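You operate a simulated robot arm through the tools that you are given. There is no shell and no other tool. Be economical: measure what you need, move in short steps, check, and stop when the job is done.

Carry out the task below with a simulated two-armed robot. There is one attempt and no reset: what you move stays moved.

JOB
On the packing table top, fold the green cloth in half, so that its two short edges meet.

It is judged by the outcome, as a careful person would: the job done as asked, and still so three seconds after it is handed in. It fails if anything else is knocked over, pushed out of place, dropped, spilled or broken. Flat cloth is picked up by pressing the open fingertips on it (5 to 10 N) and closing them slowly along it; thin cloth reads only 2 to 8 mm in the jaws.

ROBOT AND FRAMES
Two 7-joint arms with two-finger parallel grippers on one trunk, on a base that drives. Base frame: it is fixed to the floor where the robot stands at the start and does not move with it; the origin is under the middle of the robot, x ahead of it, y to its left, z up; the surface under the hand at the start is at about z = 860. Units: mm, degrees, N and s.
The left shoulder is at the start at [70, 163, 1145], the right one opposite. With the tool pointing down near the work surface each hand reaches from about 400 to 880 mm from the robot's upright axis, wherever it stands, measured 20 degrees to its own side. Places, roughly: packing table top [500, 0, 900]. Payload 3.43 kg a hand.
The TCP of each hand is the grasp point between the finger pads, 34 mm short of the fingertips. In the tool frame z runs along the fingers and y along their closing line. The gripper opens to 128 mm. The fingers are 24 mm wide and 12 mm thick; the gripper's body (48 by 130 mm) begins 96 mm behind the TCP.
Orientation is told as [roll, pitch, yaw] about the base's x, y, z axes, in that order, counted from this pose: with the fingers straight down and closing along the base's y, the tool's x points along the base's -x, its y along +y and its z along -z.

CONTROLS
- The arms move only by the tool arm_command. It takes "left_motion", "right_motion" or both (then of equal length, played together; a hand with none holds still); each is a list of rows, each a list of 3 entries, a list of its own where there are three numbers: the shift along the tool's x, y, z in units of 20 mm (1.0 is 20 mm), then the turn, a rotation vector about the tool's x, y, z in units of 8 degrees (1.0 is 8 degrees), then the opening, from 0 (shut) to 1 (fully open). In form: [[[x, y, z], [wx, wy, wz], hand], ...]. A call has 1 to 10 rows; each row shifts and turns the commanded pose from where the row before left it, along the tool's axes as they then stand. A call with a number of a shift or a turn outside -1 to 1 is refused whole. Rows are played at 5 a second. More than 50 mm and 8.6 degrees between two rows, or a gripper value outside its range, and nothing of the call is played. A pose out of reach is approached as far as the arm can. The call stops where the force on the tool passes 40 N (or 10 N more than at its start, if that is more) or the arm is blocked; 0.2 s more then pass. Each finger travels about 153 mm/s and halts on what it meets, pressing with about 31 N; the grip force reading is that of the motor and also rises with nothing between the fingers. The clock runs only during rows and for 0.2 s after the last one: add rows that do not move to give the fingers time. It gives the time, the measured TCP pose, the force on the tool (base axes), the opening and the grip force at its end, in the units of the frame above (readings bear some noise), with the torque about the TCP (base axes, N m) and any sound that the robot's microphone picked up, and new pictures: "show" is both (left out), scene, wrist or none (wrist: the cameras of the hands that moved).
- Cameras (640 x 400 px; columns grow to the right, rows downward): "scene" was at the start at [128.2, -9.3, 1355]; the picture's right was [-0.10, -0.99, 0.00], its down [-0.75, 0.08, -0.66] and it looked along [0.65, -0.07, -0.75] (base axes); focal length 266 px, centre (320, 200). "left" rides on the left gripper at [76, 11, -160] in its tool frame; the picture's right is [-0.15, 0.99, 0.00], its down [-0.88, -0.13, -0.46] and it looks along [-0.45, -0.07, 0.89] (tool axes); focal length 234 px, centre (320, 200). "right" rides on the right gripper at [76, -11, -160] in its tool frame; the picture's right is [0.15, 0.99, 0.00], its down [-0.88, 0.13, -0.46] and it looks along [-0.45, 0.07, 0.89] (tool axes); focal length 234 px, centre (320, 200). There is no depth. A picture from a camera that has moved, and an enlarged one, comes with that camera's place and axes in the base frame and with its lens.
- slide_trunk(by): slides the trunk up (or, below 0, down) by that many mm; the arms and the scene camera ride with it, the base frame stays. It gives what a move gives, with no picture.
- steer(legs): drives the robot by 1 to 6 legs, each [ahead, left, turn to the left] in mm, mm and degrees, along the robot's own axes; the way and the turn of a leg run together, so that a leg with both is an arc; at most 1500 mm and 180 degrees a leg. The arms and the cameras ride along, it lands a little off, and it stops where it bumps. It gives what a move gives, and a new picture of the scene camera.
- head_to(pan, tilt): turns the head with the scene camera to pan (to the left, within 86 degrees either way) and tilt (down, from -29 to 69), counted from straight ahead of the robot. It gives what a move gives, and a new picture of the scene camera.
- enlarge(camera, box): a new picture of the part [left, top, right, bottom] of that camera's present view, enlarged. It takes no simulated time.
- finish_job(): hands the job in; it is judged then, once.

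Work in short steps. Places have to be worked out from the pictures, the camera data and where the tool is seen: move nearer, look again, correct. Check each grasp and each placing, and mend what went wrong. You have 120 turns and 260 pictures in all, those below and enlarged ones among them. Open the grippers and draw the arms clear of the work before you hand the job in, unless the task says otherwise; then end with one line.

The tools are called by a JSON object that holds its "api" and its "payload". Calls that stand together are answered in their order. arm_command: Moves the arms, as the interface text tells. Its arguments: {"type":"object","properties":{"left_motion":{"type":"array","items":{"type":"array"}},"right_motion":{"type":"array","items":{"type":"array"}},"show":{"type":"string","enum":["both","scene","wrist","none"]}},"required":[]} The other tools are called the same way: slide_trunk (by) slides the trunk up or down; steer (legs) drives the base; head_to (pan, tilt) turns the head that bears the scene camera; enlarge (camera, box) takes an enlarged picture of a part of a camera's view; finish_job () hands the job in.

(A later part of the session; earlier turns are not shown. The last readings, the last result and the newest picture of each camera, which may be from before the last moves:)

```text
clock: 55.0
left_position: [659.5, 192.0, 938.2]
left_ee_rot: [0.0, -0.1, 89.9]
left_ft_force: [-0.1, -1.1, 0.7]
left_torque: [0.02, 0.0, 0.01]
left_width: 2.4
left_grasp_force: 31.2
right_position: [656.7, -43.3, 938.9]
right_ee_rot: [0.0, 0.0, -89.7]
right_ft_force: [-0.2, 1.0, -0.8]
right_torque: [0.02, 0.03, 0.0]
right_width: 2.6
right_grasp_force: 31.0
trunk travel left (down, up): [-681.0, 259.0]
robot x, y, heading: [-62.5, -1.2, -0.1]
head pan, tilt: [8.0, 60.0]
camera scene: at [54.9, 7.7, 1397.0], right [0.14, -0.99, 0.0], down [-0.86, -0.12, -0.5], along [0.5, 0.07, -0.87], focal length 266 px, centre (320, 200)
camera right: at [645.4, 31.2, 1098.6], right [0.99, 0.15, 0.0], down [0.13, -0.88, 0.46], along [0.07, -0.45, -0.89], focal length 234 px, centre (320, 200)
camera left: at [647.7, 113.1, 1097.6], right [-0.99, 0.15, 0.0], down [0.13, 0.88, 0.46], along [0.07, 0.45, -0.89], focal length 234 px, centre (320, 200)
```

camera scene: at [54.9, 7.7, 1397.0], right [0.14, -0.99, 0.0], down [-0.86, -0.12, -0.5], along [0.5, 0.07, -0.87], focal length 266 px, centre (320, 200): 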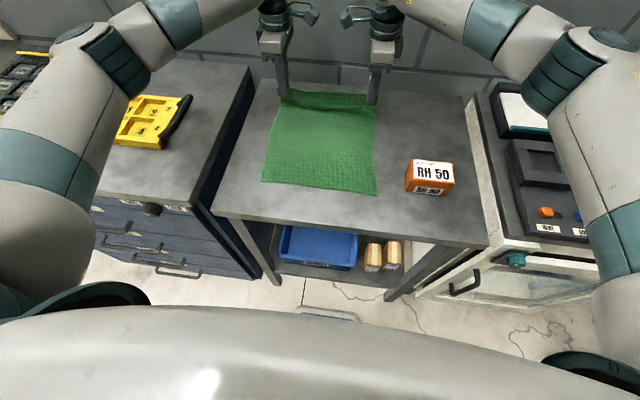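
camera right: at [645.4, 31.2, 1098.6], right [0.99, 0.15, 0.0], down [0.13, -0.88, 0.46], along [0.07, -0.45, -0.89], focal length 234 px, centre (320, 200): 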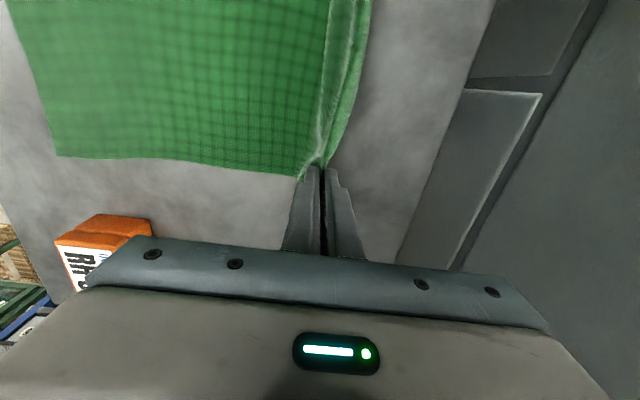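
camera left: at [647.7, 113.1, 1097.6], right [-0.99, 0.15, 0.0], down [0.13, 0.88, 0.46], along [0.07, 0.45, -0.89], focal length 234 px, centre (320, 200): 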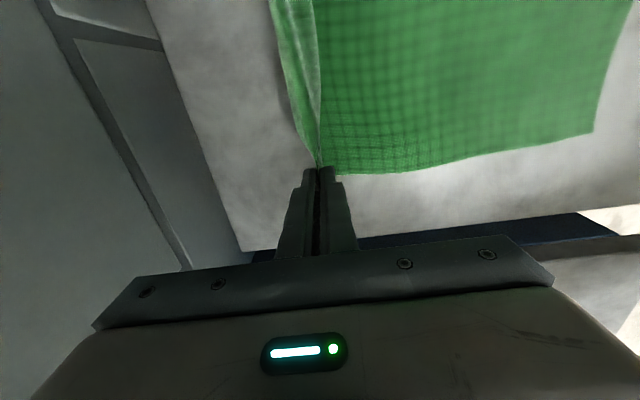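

The cloth now lies flat with its near edge at x≈386, y 199..-79. The fold line should be near x=568, so I swing the edge over along an arc of about 118 mm radius around it, shifting 13 mm right.

{"api": "arm_command", "payload": {"left_motion": [[[0.065, 0.35, -1], [0, 0, 0], 0], [[0.065, 0.35, -1], [0, 0, 0], 0], [[0.065, 1, -0.7], [0, 0, 0], 0], [[0.065, 1, -0.7], [0, 0, 0], 0], [[0.065, 0.93, -0.15], [0, 0, 0], 0], [[0.065, 0.93, -0.15], [0, 0, 0], 0], [[0.065, 1, 0.18], [0, 0, 0], 0], [[0.065, 1, 0.18], [0, 0, 0], 0], [[0.065, 0.95, 0.58], [0, 0, 0], 0], [[0.065, 0.95, 0.58], [0, 0, 0], 0]], "right_motion": [[[-0.085, -0.35, -1], [0, 0, 0], 0], [[-0.085, -0.35, -1], [0, 0, 0], 0], [[-0.085, -1, -0.7], [0, 0, 0], 0], [[-0.085, -1, -0.7], [0, 0, 0], 0], [[-0.085, -0.93, -0.15], [0, 0, 0], 0], [[-0.085, -0.93, -0.15], [0, 0, 0], 0], [[-0.085, -1, 0.18], [0, 0, 0], 0], [[-0.085, -1, 0.18], [0, 0, 0], 0], [[-0.085, -0.95, 0.58], [0, 0, 0], 0], [[-0.085, -0.95, 0.58], [0, 0, 0], 0]]}}

```text
clock: 57.2
left_position: [488.3, 178.8, 982.7]
left_ee_rot: [-0.1, -0.1, 90.0]
left_ft_force: [0.1, 0.1, -0.2]
left_torque: [0.01, -0.01, 0.0]
left_width: 2.6
left_grasp_force: 31.7
right_position: [487.0, -61.9, 982.2]
right_ee_rot: [0.0, -0.2, -89.7]
right_ft_force: [-0.4, 0.2, 0.9]
right_torque: [0.04, 0.0, 0.05]
right_width: 2.3
right_grasp_force: 31.0
trunk travel left (down, up): [-681.0, 259.0]
robot x, y, heading: [-61.6, -0.2, -0.2]
head pan, tilt: [8.0, 60.0]
camera scene: at [54.6, 7.9, 1397.1], right [0.14, -0.99, 0.0], down [-0.86, -0.12, -0.5], along [0.5, 0.07, -0.87], focal length 266 px, centre (320, 200)
camera right: at [476.2, 12.7, 1143.1], right [0.99, 0.15, 0.0], down [0.13, -0.88, 0.46], along [0.07, -0.45, -0.89], focal length 234 px, centre (320, 200)
camera left: at [477.0, 101.6, 1141.7], right [-0.99, 0.15, 0.0], down [0.13, 0.88, 0.46], along [0.07, 0.45, -0.89], focal length 234 px, centre (320, 200)
```

scene: 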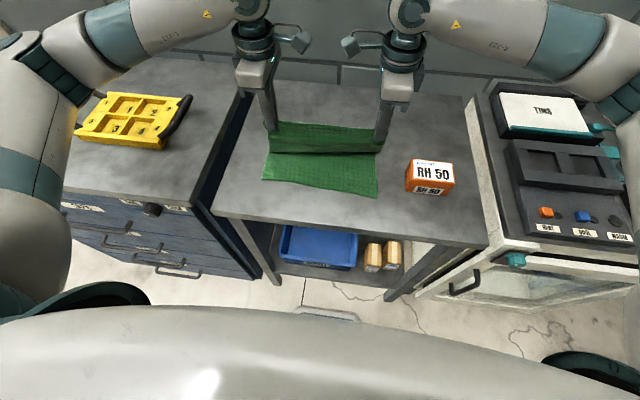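
right: 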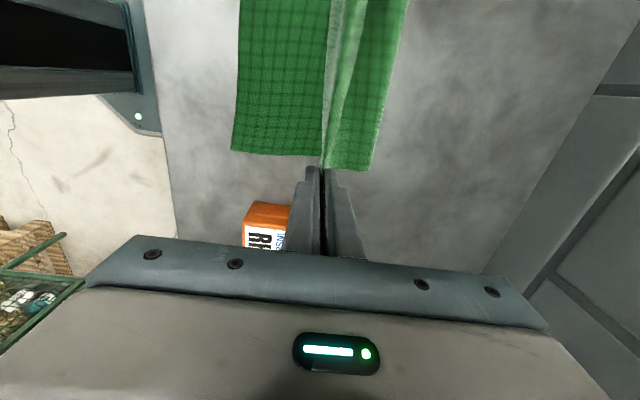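
left: 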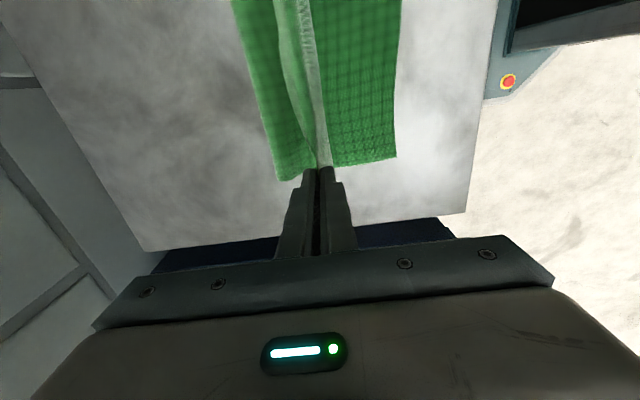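

The near edge stayed at about x 397 (left) and 382 (right). I continue down to tip x≈452/433, about 12 mm above the cloth.

{"api": "arm_command", "payload": {"left_motion": [[[0, 0.6, 0.8], [0, 0, 0], 0], [[0, 0.5, 1], [0, 0, 0], 0], [[0, 0.4, 1], [0, 0, 0], 0], [[0, 0.3, 0.9], [0, 0, 0], 0], [[0, 0, 0], [0, 0, 0], 0]], "right_motion": [[[0, -0.9, 0.8], [0, 0, 0], 0], [[0, -0.7, 1], [0, 0, 0], 0], [[0, -0.6, 1], [0, 0, 0], 0], [[0, -0.5, 0.9], [0, 0, 0], 0], [[0, 0, 0], [0, 0, 0], 0]]}}

```text
clock: 58.4
left_position: [455.2, 179.1, 908.4]
left_ee_rot: [0.0, 0.0, 89.9]
left_ft_force: [0.1, -0.4, 0.5]
left_torque: [-0.04, 0.02, -0.01]
left_width: 2.3
left_grasp_force: 31.1
right_position: [434.8, -64.1, 906.5]
right_ee_rot: [0.1, -0.1, -89.7]
right_ft_force: [0.8, 0.9, -0.4]
right_torque: [0.01, 0.0, 0.03]
right_width: 2.2
right_grasp_force: 31.1
trunk travel left (down, up): [-681.0, 259.0]
robot x, y, heading: [-58.9, 2.3, 0.1]
head pan, tilt: [8.0, 60.0]
camera scene: at [55.1, 7.7, 1397.0], right [0.14, -0.99, 0.0], down [-0.86, -0.12, -0.5], along [0.49, 0.07, -0.87], focal length 266 px, centre (320, 200)
camera right: at [422.7, 11.7, 1067.3], right [0.99, 0.15, 0.0], down [0.13, -0.88, 0.46], along [0.07, -0.45, -0.89], focal length 234 px, centre (320, 200)
camera left: at [444.0, 101.3, 1067.5], right [-0.99, 0.15, 0.0], down [0.13, 0.88, 0.46], along [0.07, 0.45, -0.89], focal length 234 px, centre (320, 200)
```

scene: 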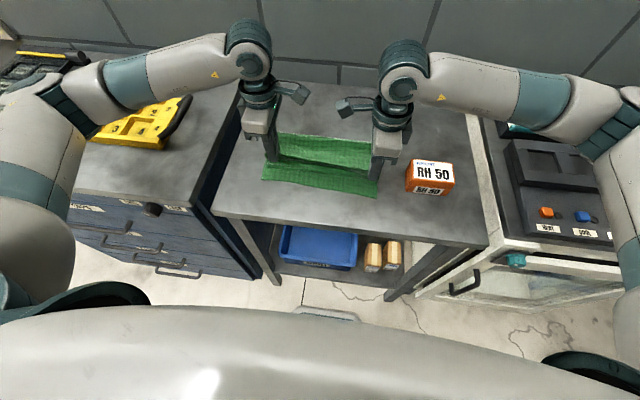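
right: 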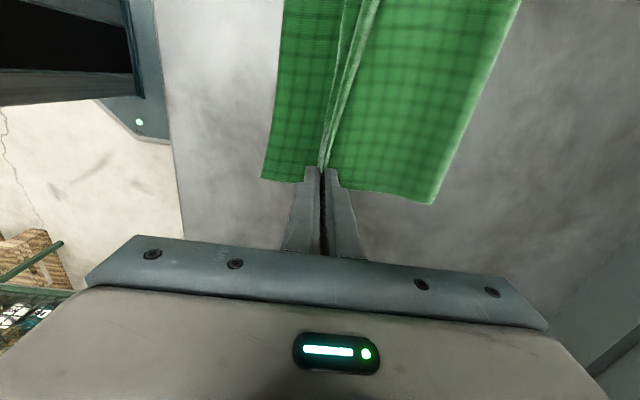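
left: 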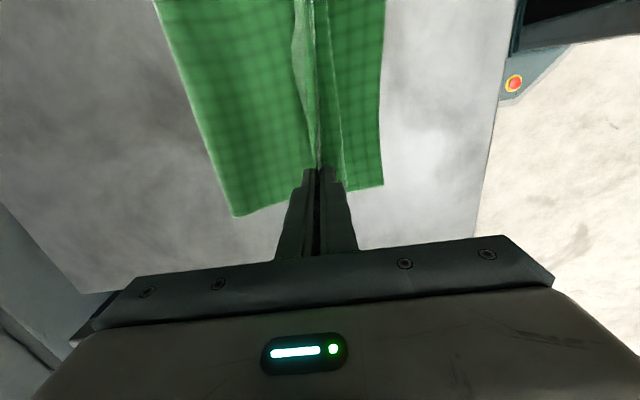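

The fold now bulges at x≈550, and the excess looks like an unflattened loop. I lower the tips to touch lightly.

{"api": "arm_command", "payload": {"left_motion": [[[0, 0, 0.25], [0, 0, 0], 0], [[0, 0, 0.2], [0, 0, 0], 0], [[0, 0, 0], [0, 0, 0], 0]], "right_motion": [[[0, 0, 0.2], [0, 0, 0], 0], [[0, 0, 0.15], [0, 0, 0], 0], [[0, 0, 0], [0, 0, 0], 0]], "show": "none"}}

```text
clock: 59.2
left_position: [453.1, 180.1, 900.3]
left_ee_rot: [0.0, 0.0, 89.9]
left_ft_force: [0.4, 1.6, 13.1]
left_torque: [0.09, -0.02, -0.04]
left_width: 2.3
left_grasp_force: 30.9
right_position: [433.1, -63.6, 900.7]
right_ee_rot: [0.1, -0.1, -89.7]
right_ft_force: [0.0, 0.2, 0.0]
right_torque: [0.02, 0.04, 0.01]
right_width: 2.4
right_grasp_force: 31.3
trunk travel left (down, up): [-681.0, 259.0]
robot x, y, heading: [-62.2, -0.3, 0.0]
head pan, tilt: [8.0, 60.0]
```

Left touches at 13 N and right barely touches. I balance them and open slowly to spread the pinched cloth flat.

{"api": "arm_command", "payload": {"left_motion": [[[0, 0, -0.05], [0, 0, 0], 0], [[0, 0, 0], [0, 0, 0], 0.06], [[0, 0, 0], [0, 0, 0], 0.11], [[0, 0, 0], [0, 0, 0], 0.16], [[0, 0, 0], [0, 0, 0], 0.21], [[0, 0, 0], [0, 0, 0], 0.26], [[0, 0, 0], [0, 0, 0], 0.31], [[0, 0, 0], [0, 0, 0], 0.36], [[0, 0, 0], [0, 0, 0], 0.4]], "right_motion": [[[0, 0, 0.1], [0, 0, 0], 0], [[0, 0, 0.05], [0, 0, 0], 0.06], [[0, 0, 0], [0, 0, 0], 0.11], [[0, 0, 0], [0, 0, 0], 0.16], [[0, 0, 0], [0, 0, 0], 0.21], [[0, 0, 0], [0, 0, 0], 0.26], [[0, 0, 0], [0, 0, 0], 0.31], [[0, 0, 0], [0, 0, 0], 0.36], [[0, 0, 0], [0, 0, 0], 0.4]], "show": "both"}}

```text
clock: 61.2
left_position: [454.7, 178.8, 900.5]
left_ee_rot: [0.0, -0.1, 90.0]
left_ft_force: [-0.2, 0.4, 0.6]
left_torque: [0.0, 0.0, 0.04]
left_width: 50.7
left_grasp_force: 0.2
right_position: [433.8, -64.0, 898.1]
right_ee_rot: [0.0, -0.1, -89.7]
right_ft_force: [-0.6, 0.1, 0.8]
right_torque: [0.01, -0.04, 0.04]
right_width: 51.3
right_grasp_force: 0.1
trunk travel left (down, up): [-681.0, 259.0]
robot x, y, heading: [-57.6, 2.6, -0.3]
head pan, tilt: [8.0, 60.0]
camera scene: at [55.0, 7.8, 1397.0], right [0.14, -0.99, 0.0], down [-0.86, -0.12, -0.5], along [0.49, 0.07, -0.87], focal length 266 px, centre (320, 200)
camera right: at [422.0, 12.4, 1058.1], right [0.99, 0.15, 0.0], down [0.13, -0.88, 0.46], along [0.07, -0.45, -0.89], focal length 234 px, centre (320, 200)
camera left: at [442.6, 101.0, 1059.3], right [-0.99, 0.15, 0.0], down [0.13, 0.88, 0.46], along [0.07, 0.45, -0.89], focal length 234 px, centre (320, 200)
```

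scene: 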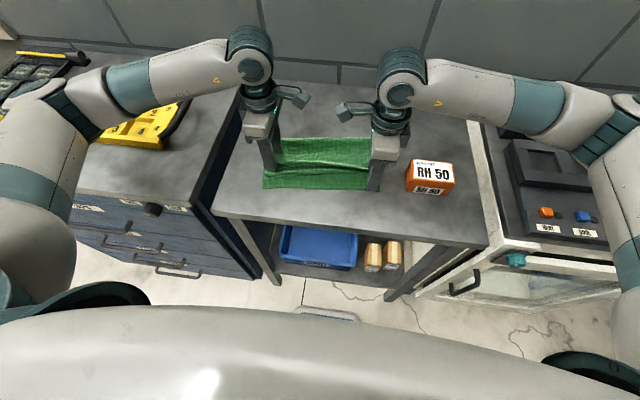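
right: 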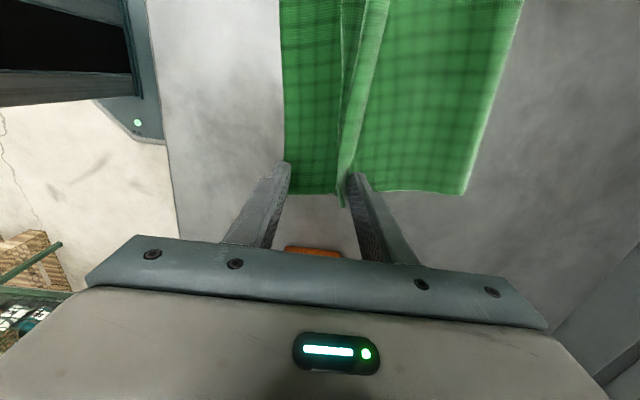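
left: 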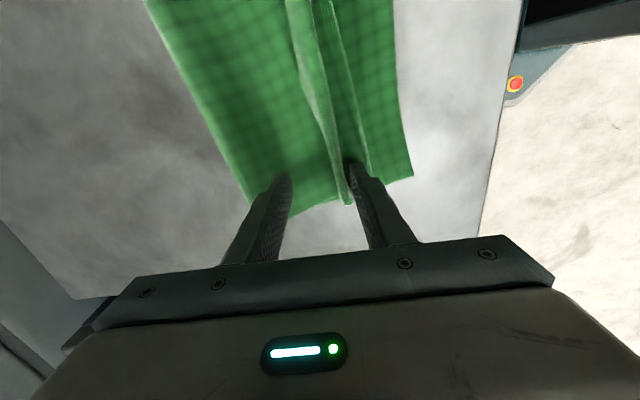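

Spreading left the pleat standing and twisted the cloth slightly, so this grip with a wide hem isn't clean. The pleat is still inside both jaws. I'll close again, unfold to the far side, lay it flat there and re-grip right at the edge.

{"api": "arm_command", "payload": {"left_motion": [[[0, 0, 0], [0, 0, 0], 0.32], [[0, 0, 0], [0, 0, 0], 0.24], [[0, 0, 0], [0, 0, 0], 0.16], [[0, 0, 0], [0, 0, 0], 0.08], [[0, 0, 0], [0, 0, 0], 0], [[0, 0, 0], [0, 0, 0], 0], [[0, -0.5, -1], [0, 0, 0], 0], [[0, -0.5, -1], [0, 0, 0], 0], [[0, -0.5, -1], [0, 0, 0], 0]], "right_motion": [[[0, 0, 0], [0, 0, 0], 0.32], [[0, 0, 0], [0, 0, 0], 0.24], [[0, 0, 0], [0, 0, 0], 0.16], [[0, 0, 0], [0, 0, 0], 0.08], [[0, 0, 0], [0, 0, 0], 0], [[0, 0, 0], [0, 0, 0], 0], [[0, 0.5, -1], [0, 0, 0], 0], [[0, 0.5, -1], [0, 0, 0], 0], [[0, 0.5, -1], [0, 0, 0], 0]], "show": "wrist"}}

```text
clock: 63.2
left_position: [485.3, 177.0, 959.5]
left_ee_rot: [0.0, -0.1, 89.9]
left_ft_force: [0.1, -0.6, 0.5]
left_torque: [-0.01, -0.03, 0.01]
left_width: 2.7
left_grasp_force: 31.1
right_position: [463.3, -64.0, 958.1]
right_ee_rot: [0.1, -0.1, -89.7]
right_ft_force: [0.3, 0.1, 0.0]
right_torque: [0.0, 0.02, 0.03]
right_width: 2.4
right_grasp_force: 31.0
trunk travel left (down, up): [-681.0, 259.0]
robot x, y, heading: [-62.1, -2.8, 0.1]
head pan, tilt: [8.0, 60.0]
camera right: at [452.3, 12.3, 1117.6], right [0.99, 0.15, 0.0], down [0.13, -0.88, 0.46], along [0.07, -0.45, -0.89], focal length 234 px, centre (320, 200)
camera left: at [473.5, 99.2, 1118.3], right [-0.99, 0.15, 0.0], down [0.13, 0.88, 0.46], along [0.07, 0.45, -0.89], focal length 234 px, centre (320, 200)
```

right: 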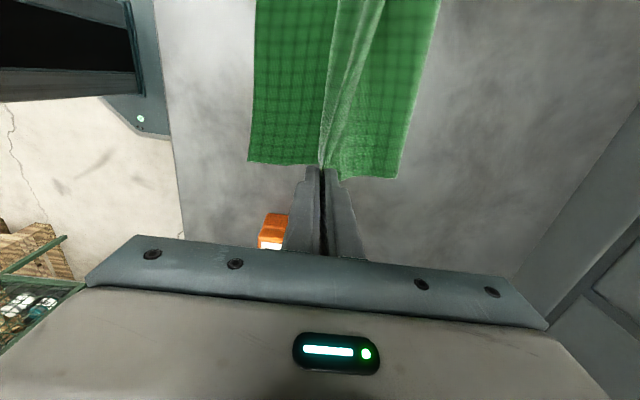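
left: 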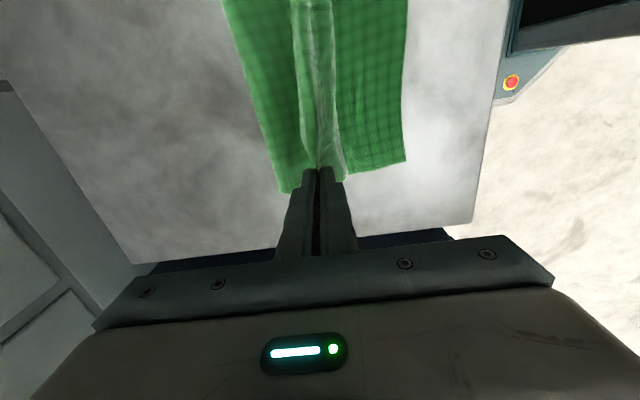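

Held again. I carry it out to x≈690 and lower, to pull the cloth flat.

{"api": "arm_command", "payload": {"left_motion": [[[0, -0.6, -1], [0, 0, 0], 0], [[0, -0.9, -0.6], [0, 0, 0], 0], [[0, -0.9, 0], [0, 0, 0], 0], [[0, -0.9, 0], [0, 0, 0], 0], [[0, -0.9, 0], [0, 0, 0], 0], [[0, -0.9, 0], [0, 0, 0], 0], [[0, -0.9, 0], [0, 0, 0], 0], [[0, -0.9, 0.3], [0, 0, 0], 0], [[0, -0.9, 0.6], [0, 0, 0], 0], [[0, -0.9, 1], [0, 0, 0], 0]], "right_motion": [[[0, 0.8, -1], [0, 0, 0], 0], [[0, 1, -0.6], [0, 0, 0], 0], [[0, 1, 0], [0, 0, 0], 0], [[0, 1, 0], [0, 0, 0], 0], [[0, 1, 0], [0, 0, 0], 0], [[0, 1, 0], [0, 0, 0], 0], [[0, 1, 0], [0, 0, 0], 0], [[0, 1, 0.3], [0, 0, 0], 0], [[0, 1, 0.6], [0, 0, 0], 0], [[0, 1, 1], [0, 0, 0], 0]], "show": "none"}}

{"api": "arm_command", "payload": {"left_motion": [[[0, -0.9, 1], [0, 0, 0], 0], [[0, -0.6, 1], [0, 0, 0], 0], [[0, -0.4, 0.4], [0, 0, 0], 0], [[0, 0, 0], [0, 0, 0], 0]], "right_motion": [[[0, 0.9, 1], [0, 0, 0], 0], [[0, 0.6, 1], [0, 0, 0], 0], [[0, 0.4, 0.4], [0, 0, 0], 0], [[0, 0, 0], [0, 0, 0], 0]]}}

```text
clock: 65.4
left_position: [659.2, 177.5, 951.6]
left_ee_rot: [0.1, 0.0, 89.9]
left_ft_force: [-0.3, 0.1, -0.8]
left_torque: [0.0, 0.02, -0.01]
left_width: 2.6
left_grasp_force: 30.9
right_position: [661.5, -62.0, 949.6]
right_ee_rot: [-0.1, -0.1, -89.7]
right_ft_force: [0.9, 0.6, 0.1]
right_torque: [0.0, 0.01, 0.01]
right_width: 2.5
right_grasp_force: 30.6
trunk travel left (down, up): [-681.0, 259.0]
robot x, y, heading: [-62.8, -0.7, -0.1]
head pan, tilt: [8.0, 60.0]
```

```text
clock: 66.4
left_position: [697.0, 177.9, 904.5]
left_ee_rot: [0.1, -0.1, 90.0]
left_ft_force: [-0.8, 0.2, -0.4]
left_torque: [0.01, -0.01, 0.0]
left_width: 2.5
left_grasp_force: 31.5
right_position: [699.5, -60.1, 903.8]
right_ee_rot: [0.1, -0.1, -89.7]
right_ft_force: [0.6, 0.4, 0.3]
right_torque: [0.0, -0.01, -0.01]
right_width: 2.5
right_grasp_force: 31.0
trunk travel left (down, up): [-681.0, 259.0]
robot x, y, heading: [-64.8, 3.3, 0.0]
head pan, tilt: [8.0, 60.0]
camera scene: at [55.5, 7.8, 1396.9], right [0.14, -0.99, 0.0], down [-0.86, -0.12, -0.5], along [0.49, 0.07, -0.87], focal length 266 px, centre (320, 200)
camera right: at [687.9, 14.8, 1063.6], right [0.99, 0.15, 0.0], down [0.13, -0.88, 0.46], along [0.07, -0.45, -0.89], focal length 234 px, centre (320, 200)
camera left: at [685.9, 99.5, 1064.3], right [-0.99, 0.15, 0.0], down [0.13, 0.88, 0.46], along [0.07, 0.45, -0.89], focal length 234 px, centre (320, 200)
```

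scene: 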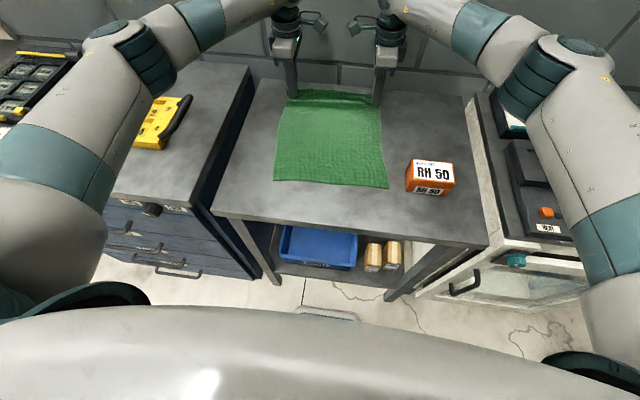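
right: 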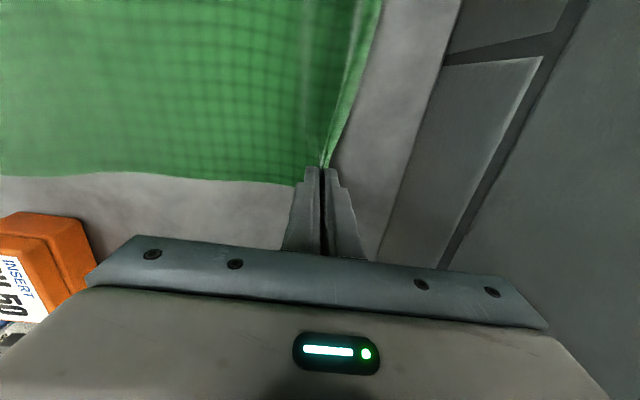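
left: 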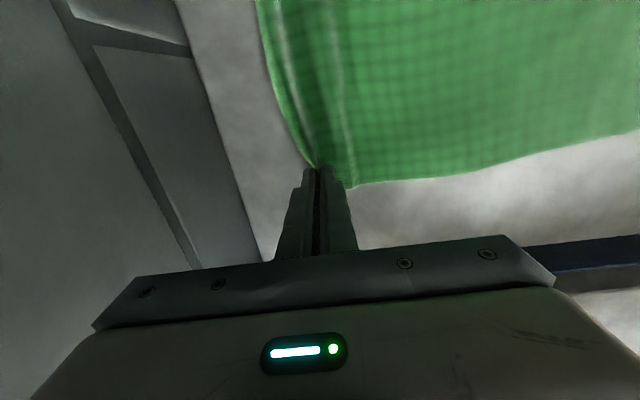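

The cloth is taut but too near the wall for a clean edge grip. Since both corners are held, I'll lift the whole cloth, bring it back, and lay it down again nearer to the robot. First up and back.

{"api": "arm_command", "payload": {"left_motion": [[[0, 0.9, -0.7], [0, 0, 0], 0], [[0, 0.9, -0.7], [0, 0, 0], 0], [[0, 0.9, -0.7], [0, 0, 0], 0], [[0, 0.9, -0.7], [0, 0, 0], 0], [[0, 0.9, -0.7], [0, 0, 0], 0], [[0, 0.9, -0.7], [0, 0, 0], 0], [[0, 0.9, -0.7], [0, 0, 0], 0], [[0, 0.9, -0.7], [0, 0, 0], 0], [[0, 0.9, -0.7], [0, 0, 0], 0], [[0, 0.9, -0.7], [0, 0, 0], 0]], "right_motion": [[[0, -0.9, -0.7], [0, 0, 0], 0], [[0, -0.9, -0.7], [0, 0, 0], 0], [[0, -0.9, -0.7], [0, 0, 0], 0], [[0, -0.9, -0.7], [0, 0, 0], 0], [[0, -0.9, -0.7], [0, 0, 0], 0], [[0, -0.9, -0.7], [0, 0, 0], 0], [[0, -0.9, -0.7], [0, 0, 0], 0], [[0, -0.9, -0.7], [0, 0, 0], 0], [[0, -0.9, -0.7], [0, 0, 0], 0], [[0, -0.9, -0.7], [0, 0, 0], 0]], "show": "none"}}

{"api": "slide_trunk", "payload": {"by": 80}}

{"api": "arm_command", "payload": {"left_motion": [[[0, 0.6, -0.6], [0, 0, 0], 0], [[0, 0.6, -0.6], [0, 0, 0], 0], [[0, 0.6, -0.6], [0, 0, 0], 0], [[0, 0.6, -0.6], [0, 0, 0], 0], [[0, 0.6, -0.6], [0, 0, 0], 0], [[0, 0.6, -0.6], [0, 0, 0], 0], [[0, 0.6, -0.6], [0, 0, 0], 0], [[0, 0.6, -0.6], [0, 0, 0], 0]], "right_motion": [[[0, -0.6, -0.6], [0, 0, 0], 0], [[0, -0.6, -0.6], [0, 0, 0], 0], [[0, -0.6, -0.6], [0, 0, 0], 0], [[0, -0.6, -0.6], [0, 0, 0], 0], [[0, -0.6, -0.6], [0, 0, 0], 0], [[0, -0.6, -0.6], [0, 0, 0], 0], [[0, -0.6, -0.6], [0, 0, 0], 0], [[0, -0.6, -0.6], [0, 0, 0], 0]]}}

```text
clock: 68.6
left_position: [516.6, 178.5, 1046.4]
left_ee_rot: [-0.1, 0.0, 90.0]
left_ft_force: [-0.6, 0.1, 0.6]
left_torque: [0.04, -0.03, 0.01]
left_width: 2.1
left_grasp_force: 31.0
right_position: [514.9, -62.6, 1045.7]
right_ee_rot: [0.2, -0.1, -89.7]
right_ft_force: [1.1, 0.8, 0.1]
right_torque: [0.02, -0.06, 0.02]
right_width: 2.6
right_grasp_force: 30.7
trunk travel left (down, up): [-681.0, 259.0]
robot x, y, heading: [-61.1, 0.3, 0.1]
head pan, tilt: [8.0, 60.0]
```

```text
clock: 69.8
left_position: [516.8, 178.5, 1125.7]
left_ee_rot: [0.1, -0.1, 89.8]
left_ft_force: [-0.8, -0.2, -0.6]
left_torque: [0.0, 0.02, 0.02]
left_width: 2.6
left_grasp_force: 31.4
right_position: [517.1, -62.7, 1123.9]
right_ee_rot: [0.1, -0.1, -89.7]
right_ft_force: [0.1, 0.0, -0.1]
right_torque: [0.0, 0.01, 0.0]
right_width: 2.6
right_grasp_force: 30.8
trunk travel left (down, up): [-761.0, 179.0]
robot x, y, heading: [-59.9, -1.1, -0.3]
head pan, tilt: [8.0, 60.0]
```

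```text
clock: 71.6
left_position: [420.6, 177.6, 1222.7]
left_ee_rot: [0.0, -0.1, 89.9]
left_ft_force: [-0.4, -0.6, 0.3]
left_torque: [0.0, -0.02, 0.01]
left_width: 2.4
left_grasp_force: 30.6
right_position: [419.3, -63.5, 1221.1]
right_ee_rot: [0.0, -0.1, -89.8]
right_ft_force: [0.3, 0.8, 0.4]
right_torque: [0.01, -0.04, 0.02]
right_width: 2.9
right_grasp_force: 30.6
trunk travel left (down, up): [-761.0, 179.0]
robot x, y, heading: [-61.9, 0.1, -0.2]
head pan, tilt: [8.0, 60.0]
camera scene: at [54.0, 7.8, 1477.0], right [0.14, -0.99, 0.0], down [-0.86, -0.12, -0.5], along [0.5, 0.07, -0.87], focal length 266 px, centre (320, 200)
camera right: at [408.0, 12.6, 1380.6], right [0.99, 0.15, 0.0], down [0.13, -0.88, 0.46], along [0.07, -0.45, -0.89], focal length 234 px, centre (320, 200)
camera left: at [409.7, 101.3, 1381.3], right [-0.99, 0.15, 0.0], down [0.13, 0.88, 0.46], along [0.07, 0.45, -0.89], focal length 234 px, centre (320, 200)
```

scene: 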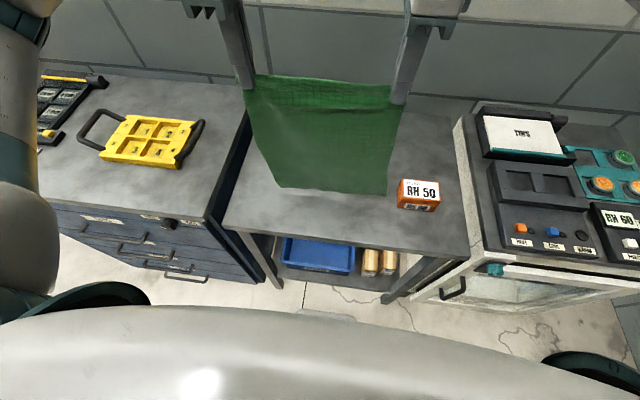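
right: 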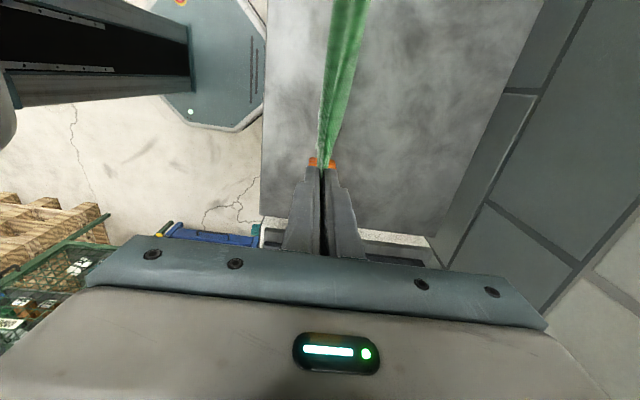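
left: 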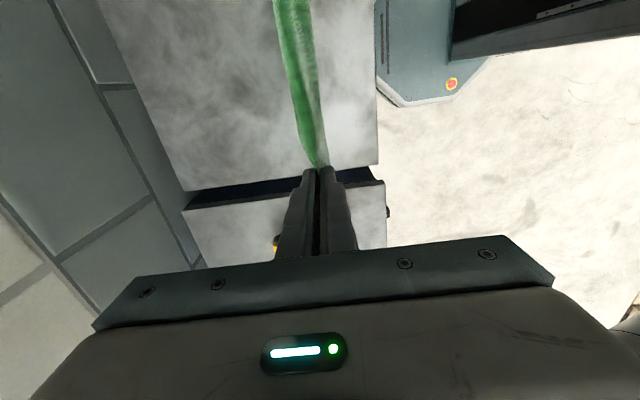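

The cloth hangs freely now. I shift it 25 mm left and back, so its hanging edge is above x≈330.

{"api": "arm_command", "payload": {"left_motion": [[[-0.4, 0.5, 0], [0, 0, 0], 0], [[-0.4, 0.5, 0], [0, 0, 0], 0], [[-0.4, 0.5, 0], [0, 0, 0], 0], [[0, 0, 0], [0, 0, 0], 0]], "right_motion": [[[0.4, -0.5, 0], [0, 0, 0], 0], [[0.4, -0.5, 0], [0, 0, 0], 0], [[0.4, -0.5, 0], [0, 0, 0], 0], [[0, 0, 0], [0, 0, 0], 0]], "show": "none"}}

{"api": "steer", "payload": {"legs": [[-55, 0, 0]]}}

{"api": "enlarge", "payload": {"camera": "right", "box": [220, 0, 430, 180]}}

```text
clock: 72.6
left_position: [391.2, 203.9, 1222.0]
left_ee_rot: [-0.1, -0.1, 90.0]
left_ft_force: [0.2, 0.9, 0.0]
left_torque: [0.01, 0.04, 0.0]
left_width: 2.4
left_grasp_force: 31.3
right_position: [390.5, -38.8, 1218.8]
right_ee_rot: [0.0, 0.0, -89.8]
right_ft_force: [-0.5, -0.1, -0.1]
right_torque: [0.0, 0.0, 0.01]
right_width: 2.5
right_grasp_force: 31.1
trunk travel left (down, up): [-761.0, 179.0]
robot x, y, heading: [-64.3, -0.8, -0.0]
head pan, tilt: [8.0, 60.0]
```

```text
clock: 73.5
left_position: [344.9, 202.9, 1221.8]
left_ee_rot: [0.3, 0.0, 89.8]
left_ft_force: [0.4, -0.6, -0.5]
left_torque: [-0.01, 0.0, 0.03]
left_width: 2.5
left_grasp_force: 31.2
right_position: [342.3, -40.2, 1217.4]
right_ee_rot: [-0.2, -0.2, -89.7]
right_ft_force: [-0.4, -0.3, -0.3]
right_torque: [0.01, 0.06, 0.02]
right_width: 2.6
right_grasp_force: 31.0
trunk travel left (down, up): [-761.0, 179.0]
robot x, y, heading: [-112.7, -0.2, -0.4]
head pan, tilt: [8.0, 60.0]
camera scene: at [8.6, 7.9, 1476.3], right [0.14, -0.99, 0.0], down [-0.86, -0.12, -0.5], along [0.49, 0.07, -0.87], focal length 266 px, centre (320, 200)
```

scene: 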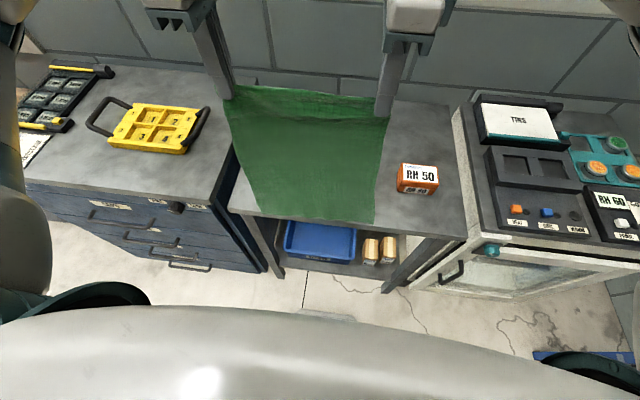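

```text
2.22 times, centred on (325, 90) of right
camera zoom: at [332.4, 35.8, 1376.7], right [0.99, 0.15, 0.0], down [0.13, -0.88, 0.46], along [0.07, -0.45, -0.89], focal length 520 px, centre (309, 444)
```

zoom: 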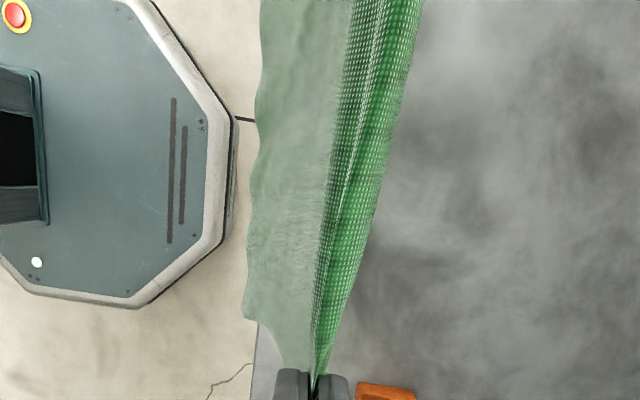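

The cloth may be swinging, so I wait a moment and look again.

{"api": "arm_command", "payload": {"right_motion": [[[0, 0, 0], [0, 0, 0], 0], [[0, 0, 0], [0, 0, 0], 0], [[0, 0, 0], [0, 0, 0], 0], [[0, 0, 0], [0, 0, 0], 0], [[0, 0, 0], [0, 0, 0], 0], [[0, 0, 0], [0, 0, 0], 0]]}}

```text
clock: 74.9
left_position: [339.8, 203.5, 1223.8]
left_ee_rot: [0.1, 0.0, 89.9]
left_ft_force: [-0.6, -0.7, 0.0]
left_torque: [-0.02, -0.04, 0.03]
left_width: 2.6
left_grasp_force: 30.9
right_position: [337.7, -40.3, 1219.0]
right_ee_rot: [0.1, -0.1, -89.9]
right_ft_force: [0.4, -0.4, -0.1]
right_torque: [-0.02, 0.0, 0.02]
right_width: 2.4
right_grasp_force: 30.6
trunk travel left (down, up): [-761.0, 179.0]
robot x, y, heading: [-112.0, -3.6, -0.3]
head pan, tilt: [8.0, 60.0]
camera scene: at [2.2, 7.7, 1477.1], right [0.14, -0.99, 0.0], down [-0.86, -0.12, -0.5], along [0.5, 0.07, -0.87], focal length 266 px, centre (320, 200)
camera right: at [326.4, 35.5, 1379.0], right [0.99, 0.15, 0.0], down [0.13, -0.88, 0.46], along [0.07, -0.45, -0.89], focal length 234 px, centre (320, 200)
```

scene: 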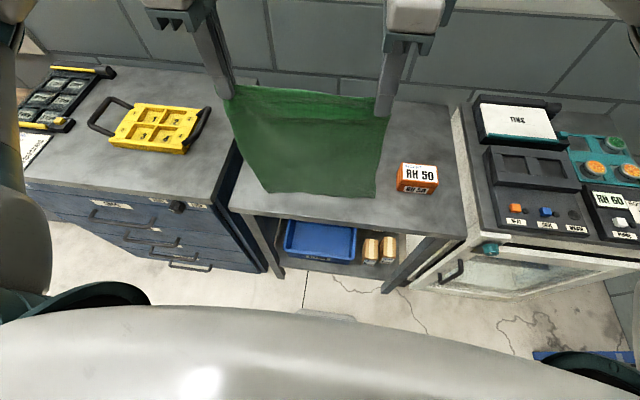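
right: 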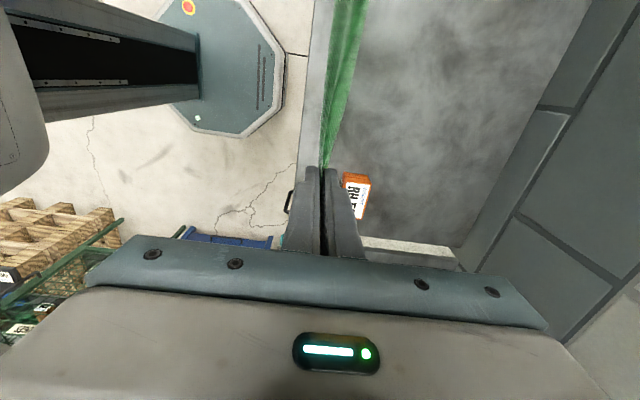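

It has settled with the near edge hanging at x≈338, about 20 mm above the table. I now lay it down along an arc forward, in three calls.

{"api": "arm_command", "payload": {"left_motion": [[[0, 0, 0.9], [0, 0, 0], 0], [[0, 0, 0.9], [0, 0, 0], 0], [[0, -1, 0.17], [0, 0, 0], 0], [[0, -1, 0.17], [0, 0, 0], 0], [[0, -1, 0.17], [0, 0, 0], 0], [[0, -1, 0.35], [0, 0, 0], 0], [[0, -1, 0.35], [0, 0, 0], 0], [[0, -1, 0.52], [0, 0, 0], 0], [[0, -1, 0.52], [0, 0, 0], 0]], "right_motion": [[[0, 0, 0.8], [0, 0, 0], 0], [[0, 0, 0.8], [0, 0, 0], 0], [[0, 1, 0.17], [0, 0, 0], 0], [[0, 1, 0.17], [0, 0, 0], 0], [[0, 1, 0.17], [0, 0, 0], 0], [[0, 1, 0.35], [0, 0, 0], 0], [[0, 1, 0.35], [0, 0, 0], 0], [[0, 1, 0.52], [0, 0, 0], 0], [[0, 1, 0.52], [0, 0, 0], 0]]}}

```text
clock: 76.9
left_position: [481.4, 202.4, 1140.7]
left_ee_rot: [0.0, 0.0, 89.8]
left_ft_force: [0.4, -0.8, -0.4]
left_torque: [0.01, -0.01, 0.03]
left_width: 2.6
left_grasp_force: 30.7
right_position: [480.0, -39.3, 1139.5]
right_ee_rot: [0.0, 0.0, -89.9]
right_ft_force: [-0.9, 0.2, -0.6]
right_torque: [0.0, -0.01, -0.01]
right_width: 2.5
right_grasp_force: 30.7
trunk travel left (down, up): [-761.0, 179.0]
robot x, y, heading: [-109.9, 0.7, -0.4]
head pan, tilt: [8.0, 60.0]
camera scene: at [4.5, 7.6, 1476.9], right [0.14, -0.99, 0.0], down [-0.86, -0.12, -0.5], along [0.49, 0.07, -0.87], focal length 266 px, centre (320, 200)
camera right: at [468.2, 36.9, 1299.3], right [0.99, 0.15, 0.0], down [0.13, -0.88, 0.46], along [0.07, -0.45, -0.89], focal length 234 px, centre (320, 200)
camera left: at [470.0, 125.7, 1299.4], right [-0.99, 0.15, 0.0], down [0.13, 0.88, 0.46], along [0.07, 0.45, -0.89], focal length 234 px, centre (320, 200)
```

scene: 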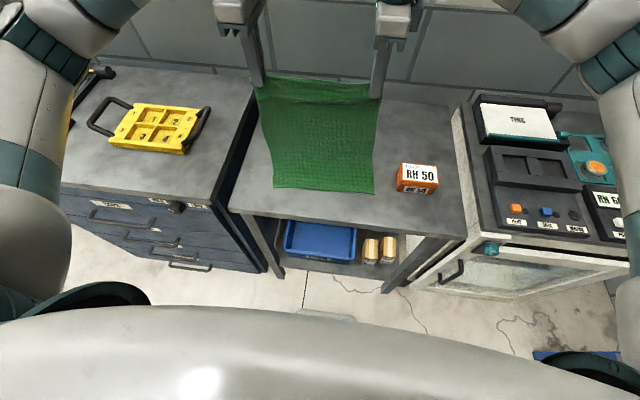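
right: 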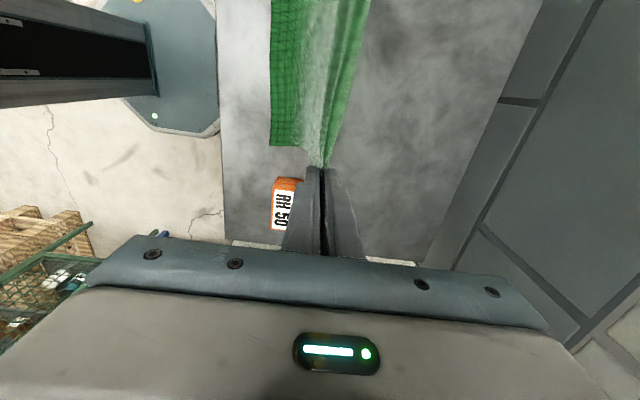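
left: 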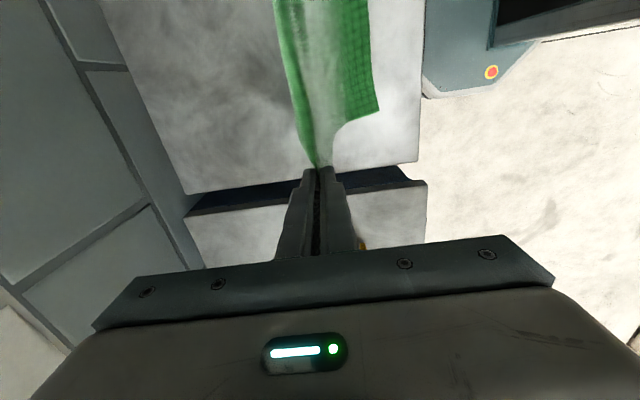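

It is laying down well, though the near edge slid to x≈386. I finish laying it flat; afterwards I can slide it nearer by pressing on its near edge.

{"api": "arm_command", "payload": {"left_motion": [[[0, -1, 0.4], [0, 0, 0], 0], [[0, -1, 0.4], [0, 0, 0], 0], [[0, -1, 0.4], [0, 0, 0], 0], [[0, -1, 0.4], [0, 0, 0], 0], [[0, -1, 0.4], [0, 0, 0], 0], [[0, -1, 1], [0, 0, 0], 0], [[0, -1, 1], [0, 0, 0], 0], [[0, -1, 1], [0, 0, 0], 0], [[0, -0.6, 1], [0, 0, 0], 0], [[0, -0.6, 1], [0, 0, 0], 0]], "right_motion": [[[0, 1, 0.4], [0, 0, 0], 0], [[0, 1, 0.4], [0, 0, 0], 0], [[0, 1, 0.4], [0, 0, 0], 0], [[0, 1, 0.4], [0, 0, 0], 0], [[0, 1, 0.4], [0, 0, 0], 0], [[0, 1, 1], [0, 0, 0], 0], [[0, 1, 1], [0, 0, 0], 0], [[0, 1, 1], [0, 0, 0], 0], [[0, 0.6, 1], [0, 0, 0], 0], [[0, 0.6, 1], [0, 0, 0], 0]], "show": "none"}}

{"api": "arm_command", "payload": {"left_motion": [[[0, -0.3, 1], [0, 0, 0], 0], [[0, -0.25, 1], [0, 0, 0], 0], [[0, -0.2, 1], [0, 0, 0], 0], [[0, -0.15, 0.9], [0, 0, 0], 0], [[0, -0.1, 0.5], [0, 0, 0], 0], [[0, 0, 0], [0, 0, 0], 0]], "right_motion": [[[0, 0.3, 1], [0, 0, 0], 0], [[0, 0.25, 1], [0, 0, 0], 0], [[0, 0.2, 1], [0, 0, 0], 0], [[0, 0.15, 0.9], [0, 0, 0], 0], [[0, 0.1, 0.5], [0, 0, 0], 0], [[0, 0, 0], [0, 0, 0], 0]]}}

```text
clock: 79.1
left_position: [666.2, 201.2, 1000.9]
left_ee_rot: [0.2, 0.1, 89.8]
left_ft_force: [-0.8, -1.1, -1.5]
left_torque: [0.01, 0.01, -0.04]
left_width: 2.5
left_grasp_force: 30.8
right_position: [663.4, -39.4, 1001.6]
right_ee_rot: [0.0, -0.1, -89.9]
right_ft_force: [1.2, -0.7, -0.1]
right_torque: [0.0, 0.04, 0.0]
right_width: 2.5
right_grasp_force: 31.5
trunk travel left (down, up): [-761.0, 179.0]
robot x, y, heading: [-115.1, -2.6, -0.1]
head pan, tilt: [8.0, 60.0]
```

```text
clock: 80.5
left_position: [684.4, 201.2, 913.7]
left_ee_rot: [0.1, -0.2, 89.8]
left_ft_force: [0.9, -0.6, 0.1]
left_torque: [-0.01, -0.06, -0.01]
left_width: 2.5
left_grasp_force: 30.7
right_position: [681.6, -39.5, 914.1]
right_ee_rot: [0.1, -0.1, -89.8]
right_ft_force: [-0.4, 0.2, 0.1]
right_torque: [-0.01, 0.02, 0.01]
right_width: 2.3
right_grasp_force: 31.5
trunk travel left (down, up): [-761.0, 179.0]
robot x, y, heading: [-116.1, 1.6, -0.2]
head pan, tilt: [8.0, 60.0]
camera scene: at [2.7, 7.5, 1477.0], right [0.14, -0.99, 0.0], down [-0.86, -0.12, -0.5], along [0.5, 0.07, -0.87], focal length 266 px, centre (320, 200)
camera right: at [671.0, 35.8, 1073.5], right [0.99, 0.15, 0.0], down [0.13, -0.88, 0.46], along [0.07, -0.45, -0.89], focal length 234 px, centre (320, 200)
camera left: at [673.2, 124.2, 1072.3], right [-0.99, 0.15, 0.0], down [0.13, 0.88, 0.46], along [0.07, 0.45, -0.89], focal length 234 px, centre (320, 200)
```

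scene: 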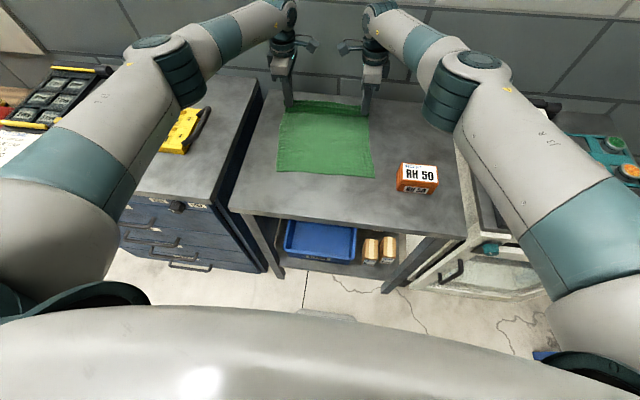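
right: 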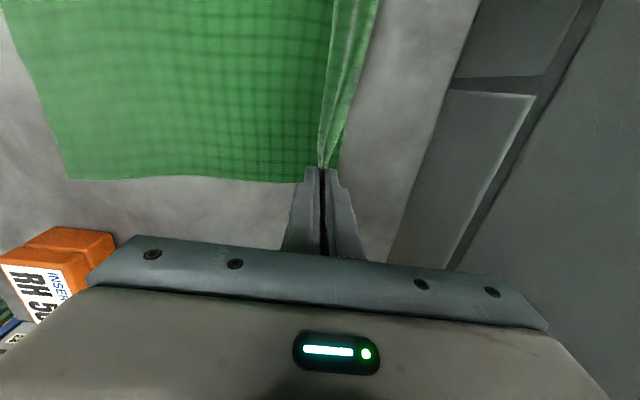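
left: 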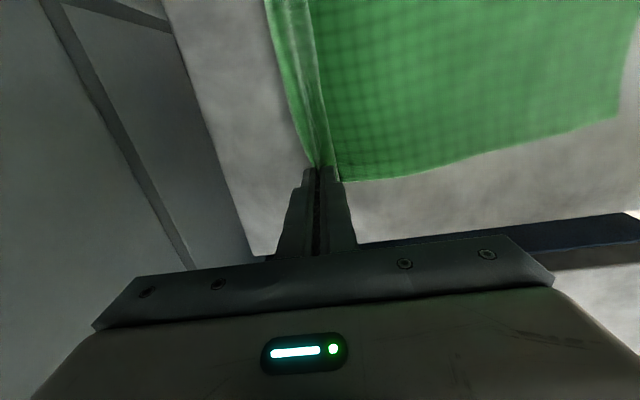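

The near edge is at x≈430, so there is slack near the hands. I release here and lift straight up, then look.

{"api": "arm_command", "payload": {"left_motion": [[[0, 0, 0.5], [0, 0, 0], 0], [[0, 0, 0], [0, 0, 0], 0.2], [[0, 0, 0], [0, 0, 0], 0.45], [[0, 0, -0.5], [0, 0, 0], 0.5], [[0, 0, -1], [0, 0, 0], 0.5], [[0, 0, -1], [0, 0, 0], 0.5], [[0, 0.5, -1], [0, 0, 0], 0.5], [[0, 0.5, -1], [0, 0, 0], 0.5]], "right_motion": [[[0, 0, 0.5], [0, 0, 0], 0], [[0, 0, 0], [0, 0, 0], 0.2], [[0, 0, 0], [0, 0, 0], 0.45], [[0, 0, -0.5], [0, 0, 0], 0.5], [[0, 0, -1], [0, 0, 0], 0.5], [[0, 0, -1], [0, 0, 0], 0.5], [[0, -0.5, -1], [0, 0, 0], 0.5], [[0, -0.5, -1], [0, 0, 0], 0.5]]}}

{"api": "enlarge", "payload": {"camera": "scene", "box": [240, 70, 440, 210]}}

```text
clock: 82.3
left_position: [662.1, 202.4, 993.4]
left_ee_rot: [0.0, -0.1, 89.8]
left_ft_force: [-0.1, -0.6, -0.5]
left_torque: [0.01, -0.03, -0.04]
left_width: 64.0
left_grasp_force: 0.1
right_position: [662.0, -37.6, 995.2]
right_ee_rot: [0.1, -0.1, -89.8]
right_ft_force: [-0.9, -0.2, -0.9]
right_torque: [0.03, -0.04, 0.03]
right_width: 63.9
right_grasp_force: 0.1
trunk travel left (down, up): [-761.0, 179.0]
robot x, y, heading: [-112.9, -2.1, -0.1]
head pan, tilt: [8.0, 60.0]
camera scene: at [1.4, 7.8, 1477.1], right [0.14, -0.99, 0.0], down [-0.86, -0.12, -0.5], along [0.5, 0.07, -0.87], focal length 266 px, centre (320, 200)
camera right: at [650.4, 37.6, 1155.5], right [0.99, 0.15, 0.0], down [0.13, -0.88, 0.46], along [0.07, -0.45, -0.89], focal length 234 px, centre (320, 200)
camera left: at [651.5, 123.9, 1152.9], right [-0.99, 0.15, 0.0], down [0.13, 0.88, 0.46], along [0.07, 0.45, -0.89], focal length 234 px, centre (320, 200)
```

scene: 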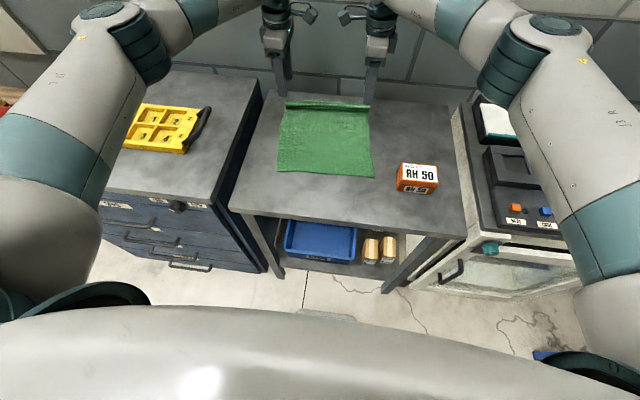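
right: 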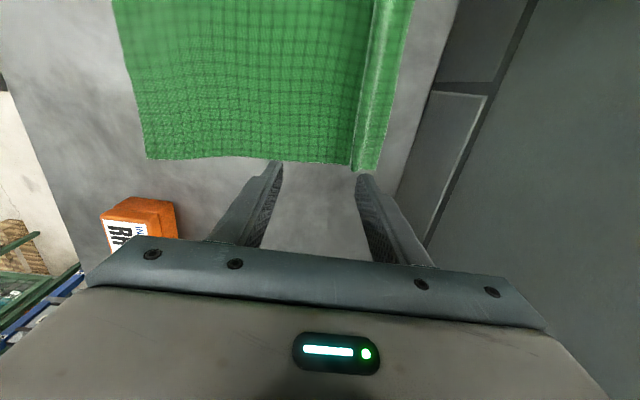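
left: 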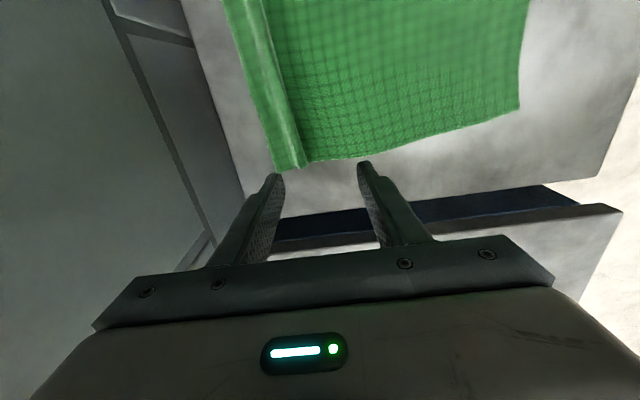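

```text
2.86 times, centred on (340, 140) of scene
camera zoom: at [1.4, 7.8, 1477.1], right [0.14, -0.99, 0.0], down [-0.86, -0.12, -0.5], along [0.5, 0.07, -0.87], focal length 758 px, centre (263, 371)
```

zoom: 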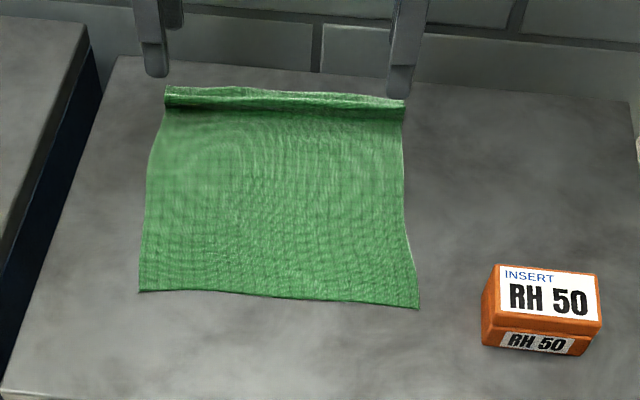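

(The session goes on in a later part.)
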